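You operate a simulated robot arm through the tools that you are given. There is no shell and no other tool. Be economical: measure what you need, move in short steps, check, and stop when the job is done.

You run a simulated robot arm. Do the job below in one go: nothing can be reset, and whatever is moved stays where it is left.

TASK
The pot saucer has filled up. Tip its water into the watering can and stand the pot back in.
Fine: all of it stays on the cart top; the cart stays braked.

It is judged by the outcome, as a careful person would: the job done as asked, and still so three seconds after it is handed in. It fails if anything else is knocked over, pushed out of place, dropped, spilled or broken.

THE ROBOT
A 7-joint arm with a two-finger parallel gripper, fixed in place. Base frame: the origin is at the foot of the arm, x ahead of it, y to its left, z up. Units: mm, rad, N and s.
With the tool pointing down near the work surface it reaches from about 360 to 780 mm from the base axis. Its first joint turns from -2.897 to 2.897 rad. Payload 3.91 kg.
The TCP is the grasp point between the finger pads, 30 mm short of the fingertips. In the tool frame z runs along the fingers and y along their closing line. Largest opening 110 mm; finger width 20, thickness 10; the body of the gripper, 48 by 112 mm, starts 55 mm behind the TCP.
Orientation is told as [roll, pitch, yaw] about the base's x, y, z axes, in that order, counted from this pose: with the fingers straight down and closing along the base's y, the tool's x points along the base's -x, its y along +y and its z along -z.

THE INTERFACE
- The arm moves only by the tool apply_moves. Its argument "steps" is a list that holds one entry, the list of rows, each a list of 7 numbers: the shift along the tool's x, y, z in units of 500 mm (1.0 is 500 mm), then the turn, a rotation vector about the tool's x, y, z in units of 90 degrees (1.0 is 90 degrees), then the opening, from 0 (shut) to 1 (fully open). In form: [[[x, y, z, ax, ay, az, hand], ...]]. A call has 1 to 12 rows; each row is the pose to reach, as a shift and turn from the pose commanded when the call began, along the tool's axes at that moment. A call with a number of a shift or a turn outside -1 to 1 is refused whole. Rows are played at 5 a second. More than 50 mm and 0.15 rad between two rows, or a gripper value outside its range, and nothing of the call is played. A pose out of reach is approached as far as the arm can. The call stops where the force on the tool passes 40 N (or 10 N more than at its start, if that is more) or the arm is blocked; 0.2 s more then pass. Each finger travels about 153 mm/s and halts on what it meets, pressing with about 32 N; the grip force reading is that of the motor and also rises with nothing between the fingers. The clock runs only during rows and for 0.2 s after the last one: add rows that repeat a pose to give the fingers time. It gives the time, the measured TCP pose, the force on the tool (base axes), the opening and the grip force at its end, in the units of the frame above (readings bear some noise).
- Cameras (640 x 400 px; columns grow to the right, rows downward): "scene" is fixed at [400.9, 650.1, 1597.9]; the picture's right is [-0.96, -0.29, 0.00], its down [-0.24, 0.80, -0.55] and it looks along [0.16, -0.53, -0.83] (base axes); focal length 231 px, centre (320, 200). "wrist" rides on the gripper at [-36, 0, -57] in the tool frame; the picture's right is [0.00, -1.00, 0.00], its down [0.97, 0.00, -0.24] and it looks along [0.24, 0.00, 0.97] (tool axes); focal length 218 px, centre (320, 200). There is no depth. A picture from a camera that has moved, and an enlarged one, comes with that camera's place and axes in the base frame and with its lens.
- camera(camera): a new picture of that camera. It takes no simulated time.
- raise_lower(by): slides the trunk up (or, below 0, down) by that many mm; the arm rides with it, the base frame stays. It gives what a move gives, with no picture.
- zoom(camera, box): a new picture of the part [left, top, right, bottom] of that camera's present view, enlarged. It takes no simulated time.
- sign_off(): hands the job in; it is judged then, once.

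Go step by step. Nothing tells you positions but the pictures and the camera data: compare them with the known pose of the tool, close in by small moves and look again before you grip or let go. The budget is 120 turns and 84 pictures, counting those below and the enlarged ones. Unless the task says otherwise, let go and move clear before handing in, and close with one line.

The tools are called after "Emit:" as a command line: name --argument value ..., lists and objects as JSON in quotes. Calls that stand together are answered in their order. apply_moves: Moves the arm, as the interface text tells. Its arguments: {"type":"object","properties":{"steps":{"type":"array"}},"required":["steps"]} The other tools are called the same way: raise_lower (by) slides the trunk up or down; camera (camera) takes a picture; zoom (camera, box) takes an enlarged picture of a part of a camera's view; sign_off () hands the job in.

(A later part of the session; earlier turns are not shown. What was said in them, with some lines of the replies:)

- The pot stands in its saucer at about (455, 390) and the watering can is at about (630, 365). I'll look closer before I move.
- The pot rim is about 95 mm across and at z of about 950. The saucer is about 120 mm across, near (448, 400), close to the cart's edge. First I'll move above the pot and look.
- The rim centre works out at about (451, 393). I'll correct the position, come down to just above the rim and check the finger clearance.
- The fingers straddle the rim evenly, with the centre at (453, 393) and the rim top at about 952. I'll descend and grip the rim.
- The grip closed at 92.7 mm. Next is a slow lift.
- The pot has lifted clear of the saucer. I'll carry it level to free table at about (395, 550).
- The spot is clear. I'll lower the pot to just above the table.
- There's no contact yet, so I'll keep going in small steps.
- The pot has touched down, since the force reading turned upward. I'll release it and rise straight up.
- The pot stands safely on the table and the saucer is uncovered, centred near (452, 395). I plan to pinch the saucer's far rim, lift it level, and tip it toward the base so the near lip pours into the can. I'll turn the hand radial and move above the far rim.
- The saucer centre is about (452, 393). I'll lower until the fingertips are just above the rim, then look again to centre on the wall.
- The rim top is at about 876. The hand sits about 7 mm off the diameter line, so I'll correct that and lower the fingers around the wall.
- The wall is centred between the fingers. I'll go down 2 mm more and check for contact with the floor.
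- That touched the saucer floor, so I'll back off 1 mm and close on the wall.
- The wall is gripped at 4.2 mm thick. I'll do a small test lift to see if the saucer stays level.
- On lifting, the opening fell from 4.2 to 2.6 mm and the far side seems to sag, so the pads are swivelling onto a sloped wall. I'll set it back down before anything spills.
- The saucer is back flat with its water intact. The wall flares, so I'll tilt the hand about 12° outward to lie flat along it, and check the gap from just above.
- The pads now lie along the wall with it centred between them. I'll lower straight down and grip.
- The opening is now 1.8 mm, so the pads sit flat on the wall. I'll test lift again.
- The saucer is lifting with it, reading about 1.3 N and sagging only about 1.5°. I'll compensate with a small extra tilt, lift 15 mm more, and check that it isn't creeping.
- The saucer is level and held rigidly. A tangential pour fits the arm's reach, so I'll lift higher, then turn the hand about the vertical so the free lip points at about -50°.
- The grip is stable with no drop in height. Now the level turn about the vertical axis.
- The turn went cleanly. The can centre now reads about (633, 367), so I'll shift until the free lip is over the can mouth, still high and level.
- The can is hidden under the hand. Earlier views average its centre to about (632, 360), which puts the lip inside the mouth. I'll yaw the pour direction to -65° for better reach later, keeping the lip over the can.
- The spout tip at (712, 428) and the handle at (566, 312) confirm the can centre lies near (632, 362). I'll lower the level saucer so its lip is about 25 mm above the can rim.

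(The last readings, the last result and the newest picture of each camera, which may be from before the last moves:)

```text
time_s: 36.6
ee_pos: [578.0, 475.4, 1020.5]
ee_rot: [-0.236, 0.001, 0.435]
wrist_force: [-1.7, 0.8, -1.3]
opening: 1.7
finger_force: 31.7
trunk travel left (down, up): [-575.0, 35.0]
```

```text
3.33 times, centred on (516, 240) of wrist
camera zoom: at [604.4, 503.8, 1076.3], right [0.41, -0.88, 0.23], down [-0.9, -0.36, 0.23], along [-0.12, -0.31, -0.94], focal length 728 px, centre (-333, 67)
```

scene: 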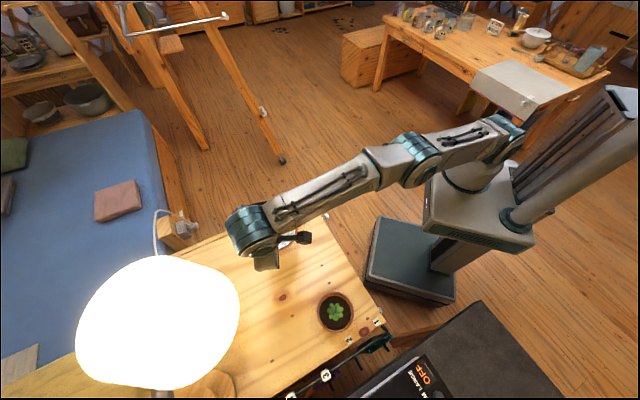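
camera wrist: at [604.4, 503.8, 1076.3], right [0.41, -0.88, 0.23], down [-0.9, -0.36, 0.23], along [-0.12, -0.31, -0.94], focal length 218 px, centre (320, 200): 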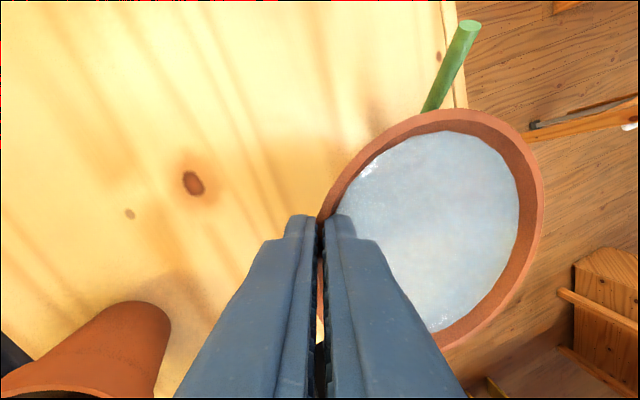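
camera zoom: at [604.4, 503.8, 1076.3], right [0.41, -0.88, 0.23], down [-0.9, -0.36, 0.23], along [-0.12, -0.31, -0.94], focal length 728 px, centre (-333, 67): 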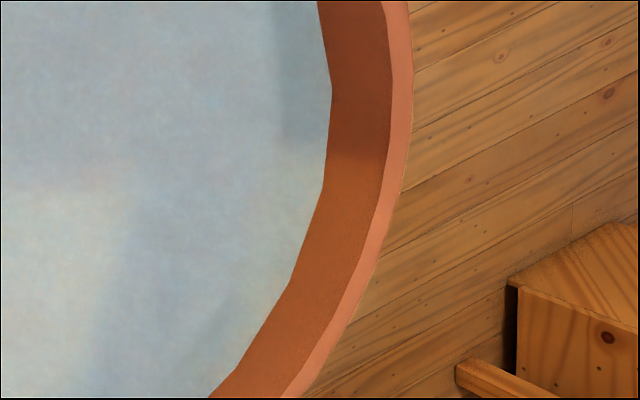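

The can's far rim is hidden behind the lip, which puts the can centre nearer (628, 372). I'll start tipping about the lip, sliding it 8 mm back toward the mouth's centre, then check partway.

Emit:
apply_moves --steps '[[[0, -0.0017, -0.0166, -0.0446, 0, 0, 0], [0, -0.0048, -0.0326, -0.0891, 0, 0, 0], [0, -0.0082, -0.0461, -0.1337, 0, 0, 0], [0, -0.0178, -0.0578, -0.1783, 0, 0, 0]]]'

Emit:
camera --camera "wrist"

Emit:
zoom --camera "scene" --box '[220, 190, 348, 270]'

```text
time_s: 37.6
ee_pos: [579.6, 473.7, 1052.6]
ee_rot: [0.043, 0.001, 0.435]
wrist_force: [0.2, -0.2, -1.7]
opening: 1.8
finger_force: 31.6
trunk travel left (down, up): [-575.0, 35.0]
```

```text
42 pictures are left
camera wrist: at [613.0, 487.1, 1109.4], right [0.42, -0.91, -0.04], down [-0.88, -0.42, 0.24], along [-0.24, -0.06, -0.97], focal length 218 px, centre (320, 200)
```

wrist: 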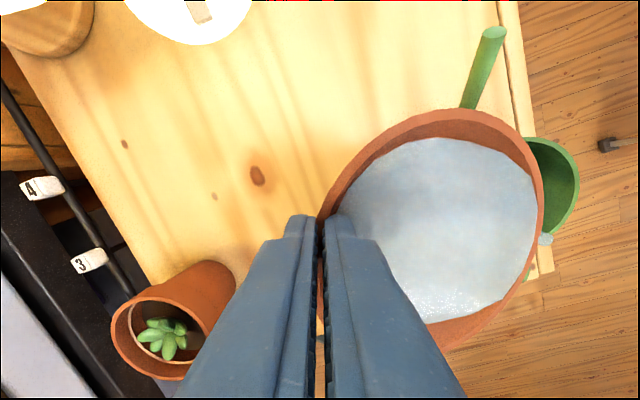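

```text
5.00 times, centred on (284, 230) of scene
camera zoom: at [400.9, 650.1, 1597.9], right [-0.96, -0.29, 0.0], down [-0.24, 0.8, -0.55], along [0.16, -0.53, -0.83], focal length 1155 px, centre (500, 50)
```

zoom: 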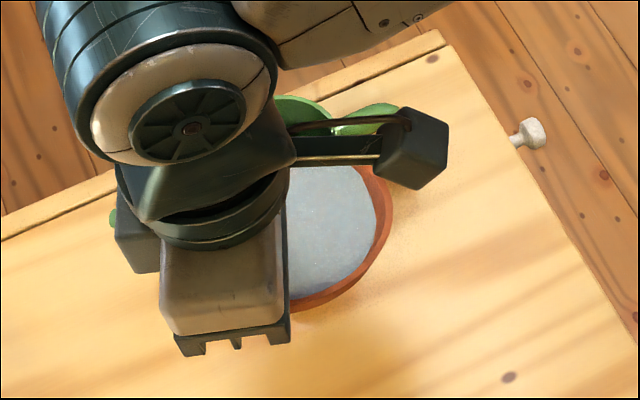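

The view is good: the water has gathered at the lip and the mouth is visible beyond it. The lip is about 12 mm off to one side, so I'll shift 10 mm along tool -x and tip a bit further.

Emit:
apply_moves --steps '[[[-0.01, 0.004, 0, 0, 0, 0, 0], [-0.02, 0.008, 0, 0, 0, 0, 0], [-0.02, 0.001, -0.0128, -0.0446, 0, 0, 0], [-0.02, -0.0073, -0.0257, -0.0891, 0, 0, 0], [-0.02, -0.0163, -0.038, -0.1337, 0, 0, 0], [-0.02, -0.0163, -0.038, -0.1337, 0, 0, 0]]]'

Emit:
camera --camera "wrist"

Emit:
zoom --camera "scene" --box '[220, 190, 348, 270]'

```text
time_s: 39.0
ee_pos: [590.9, 470.9, 1069.6]
ee_rot: [0.254, 0.0, 0.436]
wrist_force: [-0.1, 0.3, -1.2]
opening: 1.8
finger_force: 32.2
trunk travel left (down, up): [-575.0, 35.0]
```

```text
40 pictures are left
camera wrist: at [629.0, 473.0, 1124.7], right [0.41, -0.88, -0.25], down [-0.85, -0.46, 0.23], along [-0.32, 0.12, -0.94], focal length 218 px, centre (320, 200)
```

wrist: 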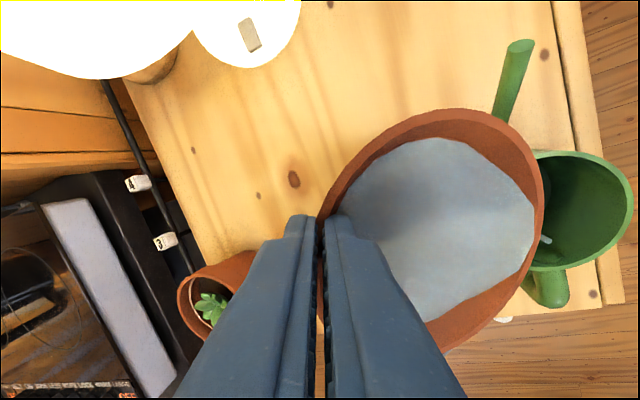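

```text
5.00 times, centred on (284, 230) of scene
camera zoom: at [400.9, 650.1, 1597.9], right [-0.96, -0.29, 0.0], down [-0.24, 0.8, -0.55], along [0.16, -0.53, -0.83], focal length 1155 px, centre (500, 50)
```

zoom: 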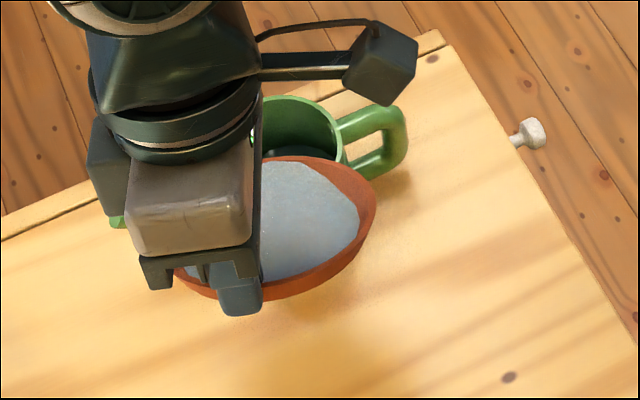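

The stream is falling inside the can. I'll nudge another 8 mm toward the middle and keep tipping slowly.

Emit:
apply_moves --steps '[[[-0.008, 0, 0, 0, 0, 0, 0], [-0.016, 0, 0, 0, 0, 0, 0], [-0.016, -0.0077, -0.0134, -0.0446, 0, 0, 0], [-0.016, -0.0077, -0.0134, -0.0446, 0, 0, 0], [-0.016, -0.0161, -0.0263, -0.0891, 0, 0, 0], [-0.016, -0.0161, -0.0263, -0.0891, 0, 0, 0], [-0.016, -0.0258, -0.0385, -0.1337, 0, 0, 0], [-0.016, -0.0258, -0.0385, -0.1337, 0, 0, 0], [-0.016, -0.0359, -0.0519, -0.1783, 0, 0, 0], [-0.016, -0.0359, -0.0519, -0.1783, 0, 0, 0]]]'

Emit:
camera --camera "wrist"

Emit:
zoom --camera "scene" --box '[220, 190, 348, 270]'

```text
time_s: 41.2
ee_pos: [608.3, 450.7, 1090.1]
ee_rot: [0.533, -0.001, 0.436]
wrist_force: [0.2, 0.3, -1.0]
opening: 1.8
finger_force: 31.7
trunk travel left (down, up): [-575.0, 35.0]
```

```text
38 pictures are left
camera wrist: at [653.8, 441.4, 1139.8], right [0.36, -0.78, -0.51], down [-0.83, -0.52, 0.21], along [-0.43, 0.35, -0.84], focal length 218 px, centre (320, 200)
```

wrist: 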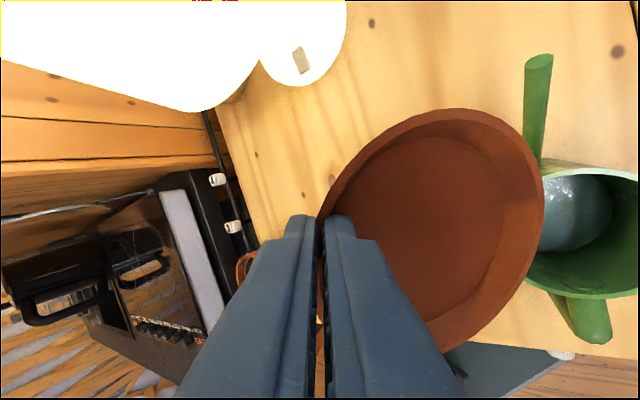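

```text
5.00 times, centred on (284, 230) of scene
camera zoom: at [400.9, 650.1, 1597.9], right [-0.96, -0.29, 0.0], down [-0.24, 0.8, -0.55], along [0.16, -0.53, -0.83], focal length 1155 px, centre (500, 50)
```

zoom: 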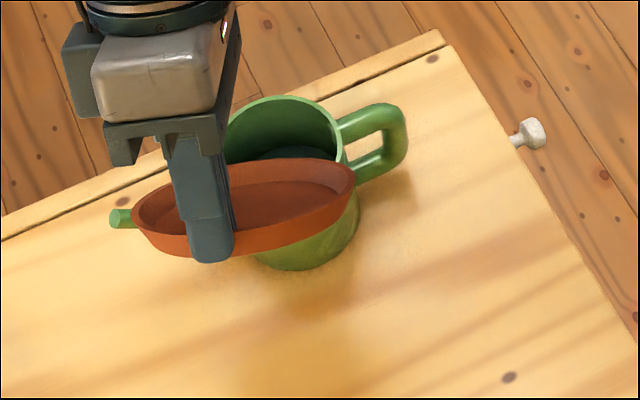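

The saucer looks empty and the can holds more water. I'll zoom in on the lip for any residue.

Emit:
zoom --camera "wrist" --box '[320, 90, 640, 290]'

```text
2.00 times, centred on (480, 190) of wrist
camera zoom: at [653.8, 441.4, 1139.8], right [0.36, -0.78, -0.51], down [-0.83, -0.52, 0.21], along [-0.43, 0.35, -0.84], focal length 436 px, centre (0, 220)
```

zoom: 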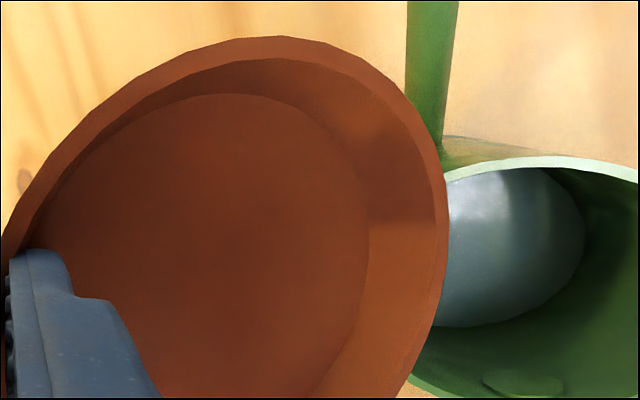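

It looks dry. I'll tip a bit further and hold for about a second to drain the last drops.

Emit:
apply_moves --steps '[[[0, -0.0069, -0.0154, -0.0446, 0, 0, 0], [0, -0.0151, -0.0303, -0.0891, 0, 0, 0], [0, -0.0242, -0.0444, -0.1337, 0, 0, 0], [0, -0.0342, -0.058, -0.1783, 0, 0, 0], [0, -0.0453, -0.0708, -0.2228, 0, 0, 0], [0, -0.0453, -0.0708, -0.2228, 0, 0, 0], [0, -0.0453, -0.0708, -0.2228, 0, 0, 0], [0, -0.0453, -0.0708, -0.2228, 0, 0, 0], [0, -0.0453, -0.0708, -0.2228, 0, 0, 0], [0, -0.0453, -0.0708, -0.2228, 0, 0, 0]]]'

Emit:
camera --camera "scene"

```text
time_s: 43.4
ee_pos: [624.6, 417.5, 1109.2]
ee_rot: [0.883, 0.001, 0.437]
wrist_force: [0.0, 0.0, -1.2]
opening: 1.9
finger_force: 32.3
trunk travel left (down, up): [-575.0, 35.0]
```

```text
35 pictures are left
```

scene: 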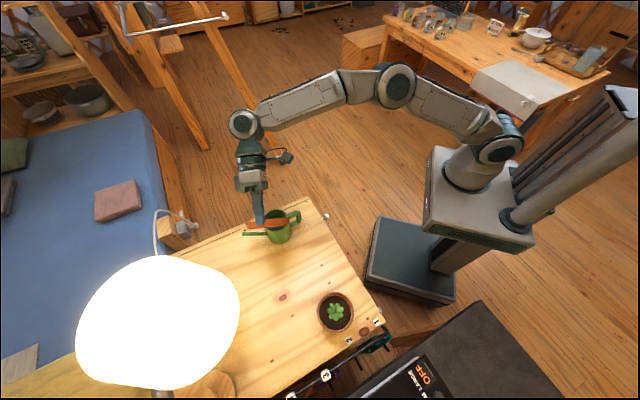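

The pour is done. I'll reverse the tip to level while rising clear of the can.

Emit:
apply_moves --steps '[[[0, 0.0262, 0.0194, 0.0891, 0, 0, 0], [0, 0.048, 0.0398, 0.1783, 0, 0, 0], [0, 0.0649, 0.0608, 0.2674, 0, 0, 0], [0, 0.0801, 0.0791, 0.3565, 0, 0, 0], [0, 0.0754, 0.1093, 0.4456, 0, 0, 0], [0, 0.0662, 0.1381, 0.5348, 0, 0, 0], [0, 0.0526, 0.165, 0.6239, 0, 0, 0], [0, 0.032, 0.1917, 0.713, 0, 0, 0], [0, 0.032, 0.1917, 0.713, 0, 0, 0]]]'

Emit:
camera --camera "wrist"

```text
time_s: 45.4
ee_pos: [578.3, 480.5, 1057.0]
ee_rot: [-0.238, -0.001, 0.434]
wrist_force: [0.4, -0.6, -1.0]
opening: 1.7
finger_force: 31.2
out of reach, approached as far as the arm can: row 7, 8, 9
trunk travel left (down, up): [-575.0, 35.0]
```

```text
34 pictures are left
camera wrist: at [605.4, 507.7, 1114.7], right [0.41, -0.88, 0.24], down [-0.9, -0.36, 0.23], along [-0.12, -0.31, -0.94], focal length 218 px, centre (320, 200)
```

wrist: 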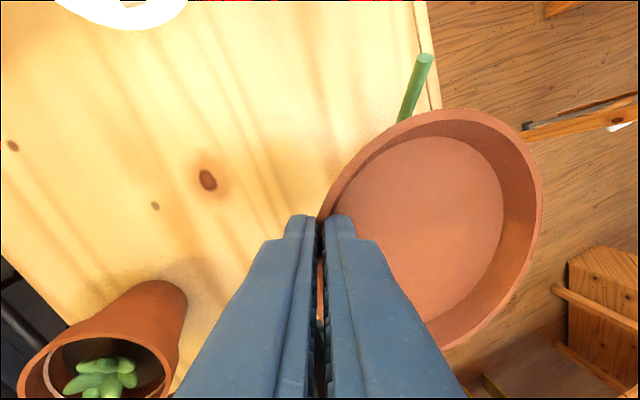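

The saucer is empty. I'll move back inward, then turn to the original orientation.

Emit:
apply_moves --steps '[[[0.04, -0.006, 0.0015, 0, 0, 0, 0], [0.08, -0.012, 0.003, 0, 0, 0, 0], [0.12, -0.019, 0.0045, 0, 0, 0, 0], [0.155, -0.026, 0.006, 0, 0, 0, 0], [0.1866, -0.0306, 0.0074, 0, 0, 0, 0], [0.1866, -0.0306, 0.0074, 0, 0, 0, 0]]]'

Emit:
apply_moves --steps '[[[0, 0, 0, 0, 0.0192, 0.0796, 0], [0, 0, 0, 0, 0.0383, 0.1593, 0], [0, 0, 0, 0, 0.0575, 0.2389, 0], [0, 0, 0, 0, 0.0767, 0.3186, 0], [0, 0, 0, 0, 0.0959, 0.3982, 0], [0, 0, 0, 0, 0.115, 0.4779, 0], [0, 0, 0, 0, 0.1342, 0.5575, 0], [0, 0, 0, 0, 0.1534, 0.6372, 0], [0, 0, 0, 0, 0.1725, 0.7168, 0], [0, 0, 0, 0, 0.1917, 0.7964, 0], [0, 0, 0, 0, 0.1917, 0.7964, 0]]]'

Emit:
camera --camera "scene"

```text
time_s: 46.8
ee_pos: [500.5, 427.4, 1059.1]
ee_rot: [-0.236, 0.001, 0.435]
wrist_force: [-0.4, -0.2, -1.0]
opening: 2.0
finger_force: 31.7
trunk travel left (down, up): [-575.0, 35.0]
```

```text
time_s: 49.2
ee_pos: [500.8, 427.7, 1060.0]
ee_rot: [-0.237, -0.001, -0.854]
wrist_force: [-0.5, -0.2, -1.5]
opening: 1.9
finger_force: 32.1
trunk travel left (down, up): [-575.0, 35.0]
```

```text
33 pictures are left
```

scene: 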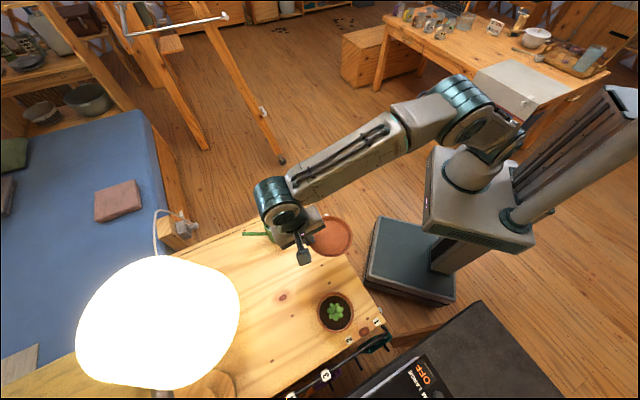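

Everything is steady. I'll lower the saucer back to its original spot.

Emit:
apply_moves --steps '[[[0, 0.015, 0.062, 0, 0, 0, 0], [0, 0.033, 0.137, 0, 0, 0, 0], [0, 0.052, 0.216, 0, 0, 0, 0], [0, 0.066, 0.274, 0, 0, 0, 0], [0, 0.0735, 0.305, 0, 0, 0, 0], [0, 0.0749, 0.311, 0, 0, 0, 0], [0, 0.0749, 0.311, 0, 0, 0, 0]]]'

Emit:
apply_moves --steps '[[[0, 0.0007, 0.0029, 0, 0, 0, 0], [0, 0.0014, 0.0058, 0, 0, 0, 0], [0, 0.0014, 0.0058, 0, 0, 0, 0]]]'

Emit:
camera --camera "wrist"

```text
time_s: 50.8
ee_pos: [501.4, 426.0, 898.4]
ee_rot: [-0.237, -0.001, -0.852]
wrist_force: [-0.9, 0.2, -1.5]
opening: 2.0
finger_force: 32.0
trunk travel left (down, up): [-575.0, 35.0]
```

```text
time_s: 51.6
ee_pos: [500.4, 426.7, 896.8]
ee_rot: [-0.237, -0.001, -0.85]
wrist_force: [-0.1, -0.1, -1.0]
opening: 1.6
finger_force: 31.9
trunk travel left (down, up): [-575.0, 35.0]
```

```text
32 pictures are left
camera wrist: at [534.4, 409.5, 951.5], right [-0.73, -0.64, 0.23], down [-0.6, 0.77, 0.23], along [-0.33, 0.03, -0.94], focal length 218 px, centre (320, 200)
```

wrist: 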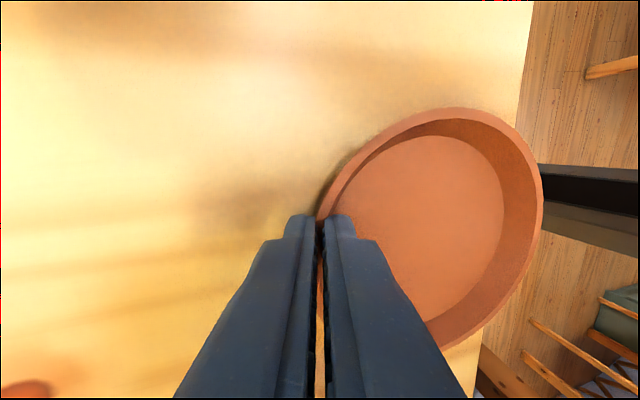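

The saucer hovers about 2 mm up. I'll shift it 6 mm away from the cart edge for margin and then set it down.

Emit:
apply_moves --steps '[[[0, 0.005, -0.005, 0, 0, 0, 0], [0, 0.0117, -0.0028, 0, 0, 0, 0], [0, 0.0122, -0.0008, 0, 0, 0, 0], [0, 0.0126, 0.001, 0, 0, 0, 0], [0, 0.0126, 0.001, 0, 0, 0, 0]]]'

Emit:
apply_moves --steps '[[[0, 0.0005, 0.002, 0, 0, 0, 0], [0, 0.0005, 0.002, 0, 0, 0, 0]]]'

```text
time_s: 52.8
ee_pos: [504.8, 430.5, 893.6]
ee_rot: [-0.235, 0.0, -0.851]
wrist_force: [-0.6, 0.4, 1.7]
opening: 1.6
finger_force: 32.2
trunk travel left (down, up): [-575.0, 35.0]
```

```text
time_s: 53.4
ee_pos: [504.4, 430.4, 894.5]
ee_rot: [-0.234, 0.0, -0.851]
wrist_force: [0.9, 1.2, 9.0]
opening: 1.8
finger_force: 31.8
trunk travel left (down, up): [-575.0, 35.0]
```

It's on the table. I'll open slightly while backing off along the wall, then retreat.

Emit:
apply_moves --steps '[[[0, 0, -0.002, 0, 0, 0, 0], [0, 0, -0.002, 0, 0, 0, 0.05], [0, 0, -0.004, 0, 0, 0, 0.1], [0, 0, -0.005, 0, 0, 0, 0.12], [0, 0, -0.03, 0, 0, 0, 0.12], [0, 0, -0.09, 0, 0, 0, 0.12], [0, 0, -0.17, 0, 0, 0, 0.12], [0, 0, -0.25, 0, 0, 0, 0.12], [0, 0, -0.25, 0, 0, 0, 0.12]]]'

Emit:
camera --camera "wrist"

Emit:
zoom --camera "scene" --box '[230, 200, 390, 340]'

```text
time_s: 55.4
ee_pos: [528.4, 450.2, 1012.4]
ee_rot: [-0.237, 0.0, -0.853]
wrist_force: [0.5, 0.0, 0.0]
opening: 13.5
finger_force: 0.1
trunk travel left (down, up): [-575.0, 35.0]
```

```text
31 pictures are left
camera wrist: at [560.1, 432.8, 1068.4], right [-0.73, -0.64, 0.23], down [-0.6, 0.77, 0.23], along [-0.33, 0.03, -0.94], focal length 218 px, centre (320, 200)
```

wrist: 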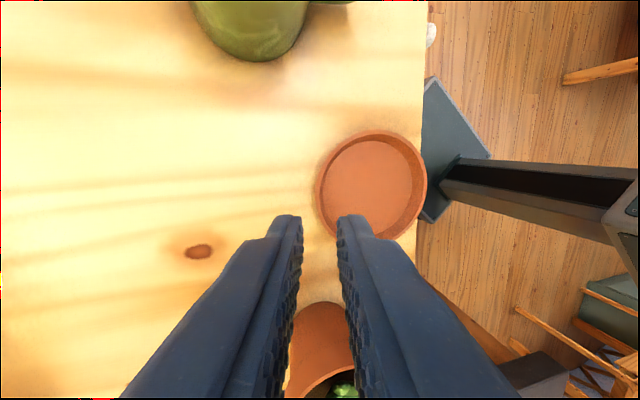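

```text
2.86 times, centred on (310, 270) of scene
camera zoom: at [400.9, 650.1, 1597.9], right [-0.96, -0.29, 0.0], down [-0.24, 0.8, -0.55], along [0.16, -0.53, -0.83], focal length 660 px, centre (349, 0)
```

zoom: 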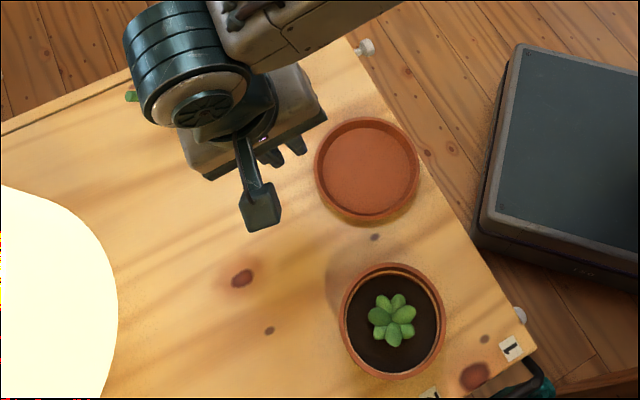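

The saucer is back, empty, and sits fully on the cart. Next I'll straighten the hand and go to the pot.

Emit:
apply_moves --steps '[[[0, -0.014, -0.058, -0.05, 0, 0, 0.12], [0, -0.028, -0.117, -0.1, 0, 0, 0.12], [0, -0.042, -0.175, -0.15, 0, 0, 0.12], [0, -0.042, -0.175, -0.15, 0, 0, 0.12]]]'

Emit:
apply_moves --steps '[[[0.055, -0.011, 0.01, 0, 0, -0.0904, 0.3], [0.11, -0.022, 0.02, 0, 0, -0.1807, 0.5], [0.165, -0.033, 0.03, 0, 0, -0.271, 0.7], [0.22, -0.045, 0.05, 0, 0, -0.3614, 0.9], [0.276, -0.056, 0.08, 0, 0, -0.4517, 1], [0.3308, -0.067, 0.104, 0, 0, -0.542, 1], [0.3308, -0.067, 0.104, 0, 0, -0.542, 1]]]'

Emit:
camera --camera "wrist"

```text
time_s: 56.4
ee_pos: [526.3, 451.4, 1106.0]
ee_rot: [0.0, 0.001, -0.851]
wrist_force: [1.0, -0.3, -0.3]
opening: 13.1
finger_force: 0.1
trunk travel left (down, up): [-575.0, 35.0]
```

```text
time_s: 58.0
ee_pos: [392.5, 553.7, 1051.5]
ee_rot: [-0.001, -0.001, 0.002]
wrist_force: [-0.8, 0.3, 0.5]
opening: 110.1
finger_force: 0.0
trunk travel left (down, up): [-575.0, 35.0]
```

```text
29 pictures are left
camera wrist: at [428.2, 555.0, 1109.1], right [0.0, -1.0, 0.0], down [-0.97, 0.0, 0.24], along [-0.24, 0.0, -0.97], focal length 218 px, centre (320, 200)
```

wrist: 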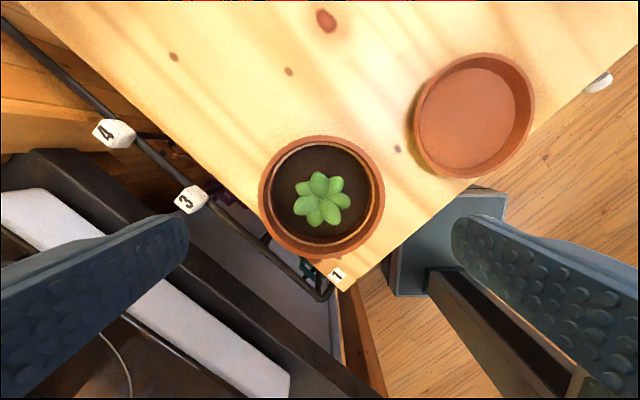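

The pot is centred under the hand. I'll descend, grip the rim as before, and lift.

Emit:
apply_moves --steps '[[[0, 0, 0.08, 0, 0, 0, 1], [0, 0, 0.16, 0, 0, 0, 1], [0, 0, 0.226, 0, 0, 0, 1], [0, 0, 0.226, 0, 0, 0, 1], [0, 0, 0.226, 0, 0, 0, 0.8], [0, 0, 0.226, 0, 0, 0, 0.6], [0, 0, 0.226, 0, 0, 0, 0.6]]]'

Emit:
apply_moves --steps '[[[0, 0, -0.02, 0, 0, 0, 0.6], [0, 0, -0.06, 0, 0, 0, 0.6], [0, 0, -0.12, 0, 0, 0, 0.6], [0, 0, -0.18, 0, 0, 0, 0.6], [0, 0, -0.18, 0, 0, 0, 0.6]]]'

```text
time_s: 59.6
ee_pos: [390.9, 552.4, 941.6]
ee_rot: [0.0, 0.0, -0.002]
wrist_force: [-0.9, -1.0, -0.7]
opening: 92.5
finger_force: 31.7
trunk travel left (down, up): [-575.0, 35.0]
```

```text
time_s: 60.8
ee_pos: [392.8, 552.2, 1029.5]
ee_rot: [0.0, -0.002, 0.0]
wrist_force: [0.2, -0.2, -2.7]
opening: 92.6
finger_force: 32.0
trunk travel left (down, up): [-575.0, 35.0]
```

The pot is lifted. I'll carry it over the saucer at about (457, 399).

Emit:
apply_moves --steps '[[[-0.0262, -0.0613, 0, 0, 0, 0, 0.6], [-0.0524, -0.1226, 0, 0, 0, 0, 0.6], [-0.0786, -0.184, 0, 0, 0, 0, 0.6], [-0.1048, -0.2453, 0, 0, 0, 0, 0.6], [-0.131, -0.3066, 0, 0, 0, 0, 0.6], [-0.131, -0.3066, 0, 0, 0, 0, 0.6]]]'

Emit:
apply_moves --steps '[[[0, 0, 0.05, 0, 0, 0, 0.6], [0, 0, 0.09, 0, 0, 0, 0.6], [0, 0, 0.11, 0, 0, 0, 0.6], [0, 0, 0.11, 0, 0, 0, 0.6]]]'

Emit:
zoom --camera "scene" --box '[270, 200, 398, 280]'

Emit:
camera --camera "wrist"

```text
time_s: 62.2
ee_pos: [458.1, 398.8, 1030.0]
ee_rot: [0.0, -0.001, 0.001]
wrist_force: [0.8, 0.1, -3.2]
opening: 92.2
finger_force: 31.8
trunk travel left (down, up): [-575.0, 35.0]
```

```text
time_s: 63.2
ee_pos: [458.4, 398.4, 974.1]
ee_rot: [0.0, -0.001, -0.001]
wrist_force: [-0.4, -0.6, -2.7]
opening: 92.2
finger_force: 31.8
trunk travel left (down, up): [-575.0, 35.0]
```

```text
5.00 times, centred on (334, 240) of scene
camera zoom: at [400.9, 650.1, 1597.9], right [-0.96, -0.29, 0.0], down [-0.24, 0.8, -0.55], along [0.16, -0.53, -0.83], focal length 1155 px, centre (250, 0)
```

zoom: 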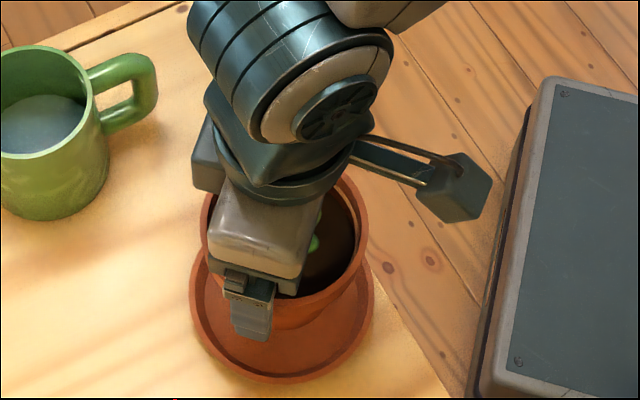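

```text
27 pictures are left
camera wrist: at [494.0, 399.3, 1031.7], right [0.0, -1.0, 0.0], down [-0.97, 0.0, 0.24], along [-0.24, 0.0, -0.97], focal length 218 px, centre (320, 200)
```

wrist: 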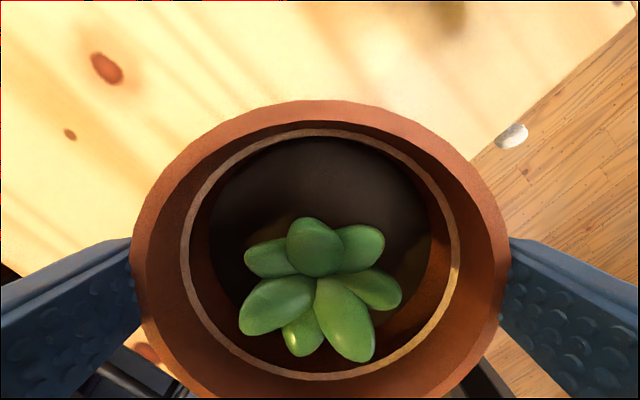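

The pot is centred over the saucer to within a few mm. I'll lower it gently.

Emit:
apply_moves --steps '[[[0, 0, 0.025, 0, 0, 0, 0.6], [0, 0, 0.045, 0, 0, 0, 0.6], [0, 0, 0.052, 0, 0, 0, 0.6], [0, 0, 0.052, 0, 0, 0, 0.6]]]'

Emit:
apply_moves --steps '[[[0, 0, 0.002, 0, 0, 0, 0.6], [0, 0, 0.004, 0, 0, 0, 0.6], [0, 0, 0.004, 0, 0, 0, 0.6]]]'

```text
time_s: 64.2
ee_pos: [458.7, 397.8, 948.5]
ee_rot: [0.001, 0.0, 0.001]
wrist_force: [-0.4, -1.1, -2.9]
opening: 92.6
finger_force: 32.2
trunk travel left (down, up): [-575.0, 35.0]
```

```text
time_s: 65.0
ee_pos: [458.5, 399.9, 946.3]
ee_rot: [-0.001, 0.0, 0.001]
wrist_force: [-0.8, 0.6, -2.5]
opening: 92.6
finger_force: 32.0
trunk travel left (down, up): [-575.0, 35.0]
```

Emit:
apply_moves --steps '[[[0, 0, 0.002, 0, 0, 0, 0.6], [0, 0, 0.004, 0, 0, 0, 0.6], [0, 0, 0.004, 0, 0, 0, 0.6]]]'

```text
time_s: 65.8
ee_pos: [458.6, 398.2, 945.3]
ee_rot: [0.001, -0.001, 0.001]
wrist_force: [0.3, -0.5, 8.0]
opening: 92.5
finger_force: 32.3
trunk travel left (down, up): [-575.0, 35.0]
```

The pot is seated. I'll ease off half a millimetre, release and rise.

Emit:
apply_moves --steps '[[[0, 0, -0.001, 0, 0, 0, 0.6], [0, 0, -0.001, 0, 0, 0, 0.9], [0, 0, -0.001, 0, 0, 0, 1], [0, 0, -0.001, 0, 0, 0, 1], [0, 0, -0.07, 0, 0, 0, 1], [0, 0, -0.15, 0, 0, 0, 1], [0, 0, -0.24, 0, 0, 0, 1], [0, 0, -0.33, 0, 0, 0, 1]]]'

Emit:
apply_moves --steps '[[[0.04, -0.06, -0.05, 0, 0, 0, 1], [0.08, -0.12, -0.1, 0, 0, 0, 1], [0.12, -0.18, -0.15, 0, 0, 0, 1], [0.16, -0.24, -0.2, 0, 0, 0, 1], [0.2, -0.3, -0.24, 0, 0, 0, 1]]]'

Emit:
zoom --camera "scene" --box '[230, 190, 390, 290]'

Emit:
camera --camera "scene"

Emit:
camera --camera "wrist"

```text
time_s: 67.6
ee_pos: [458.3, 398.0, 1111.9]
ee_rot: [0.0, 0.001, 0.001]
wrist_force: [-0.7, -0.4, 0.0]
opening: 110.0
finger_force: 0.1
trunk travel left (down, up): [-575.0, 35.0]
```

```text
time_s: 68.8
ee_pos: [356.0, 247.2, 1230.5]
ee_rot: [0.0, -0.002, 0.0]
wrist_force: [-0.1, -0.4, -1.5]
opening: 110.0
finger_force: 0.0
trunk travel left (down, up): [-575.0, 35.0]
```

```text
4.00 times, centred on (310, 240) of scene
camera zoom: at [400.9, 650.1, 1597.9], right [-0.96, -0.29, 0.0], down [-0.24, 0.8, -0.55], along [0.16, -0.53, -0.83], focal length 924 px, centre (360, 40)
```

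zoom: 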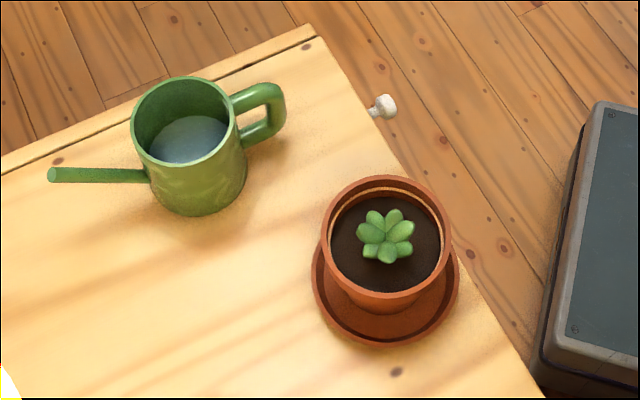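

```text
25 pictures are left
```

scene: 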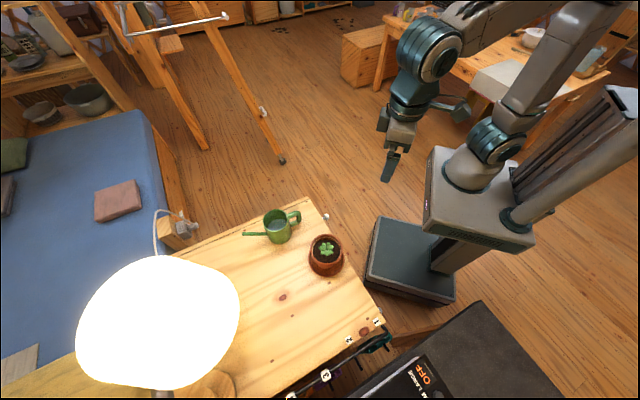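

```text
24 pictures are left
camera wrist: at [391.4, 249.3, 1288.2], right [0.0, -1.0, 0.0], down [-0.97, 0.0, 0.24], along [-0.24, 0.0, -0.97], focal length 218 px, centre (320, 200)
```

wrist: 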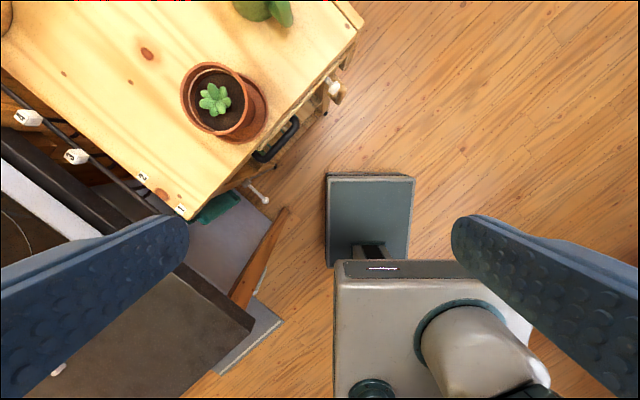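

The pot stands upright in the empty saucer, the can is where it was with more water in it, and the table looks dry. The arm is clear, so I'm handing in.

Emit:
sign_off

```text
The job is handed in.
```

I tipped the saucer's water into the watering can and stood the pot back in the empty saucer on the cart top. I saw no spills, and the saucer now sits about 6 mm further in from the cart edge than before.
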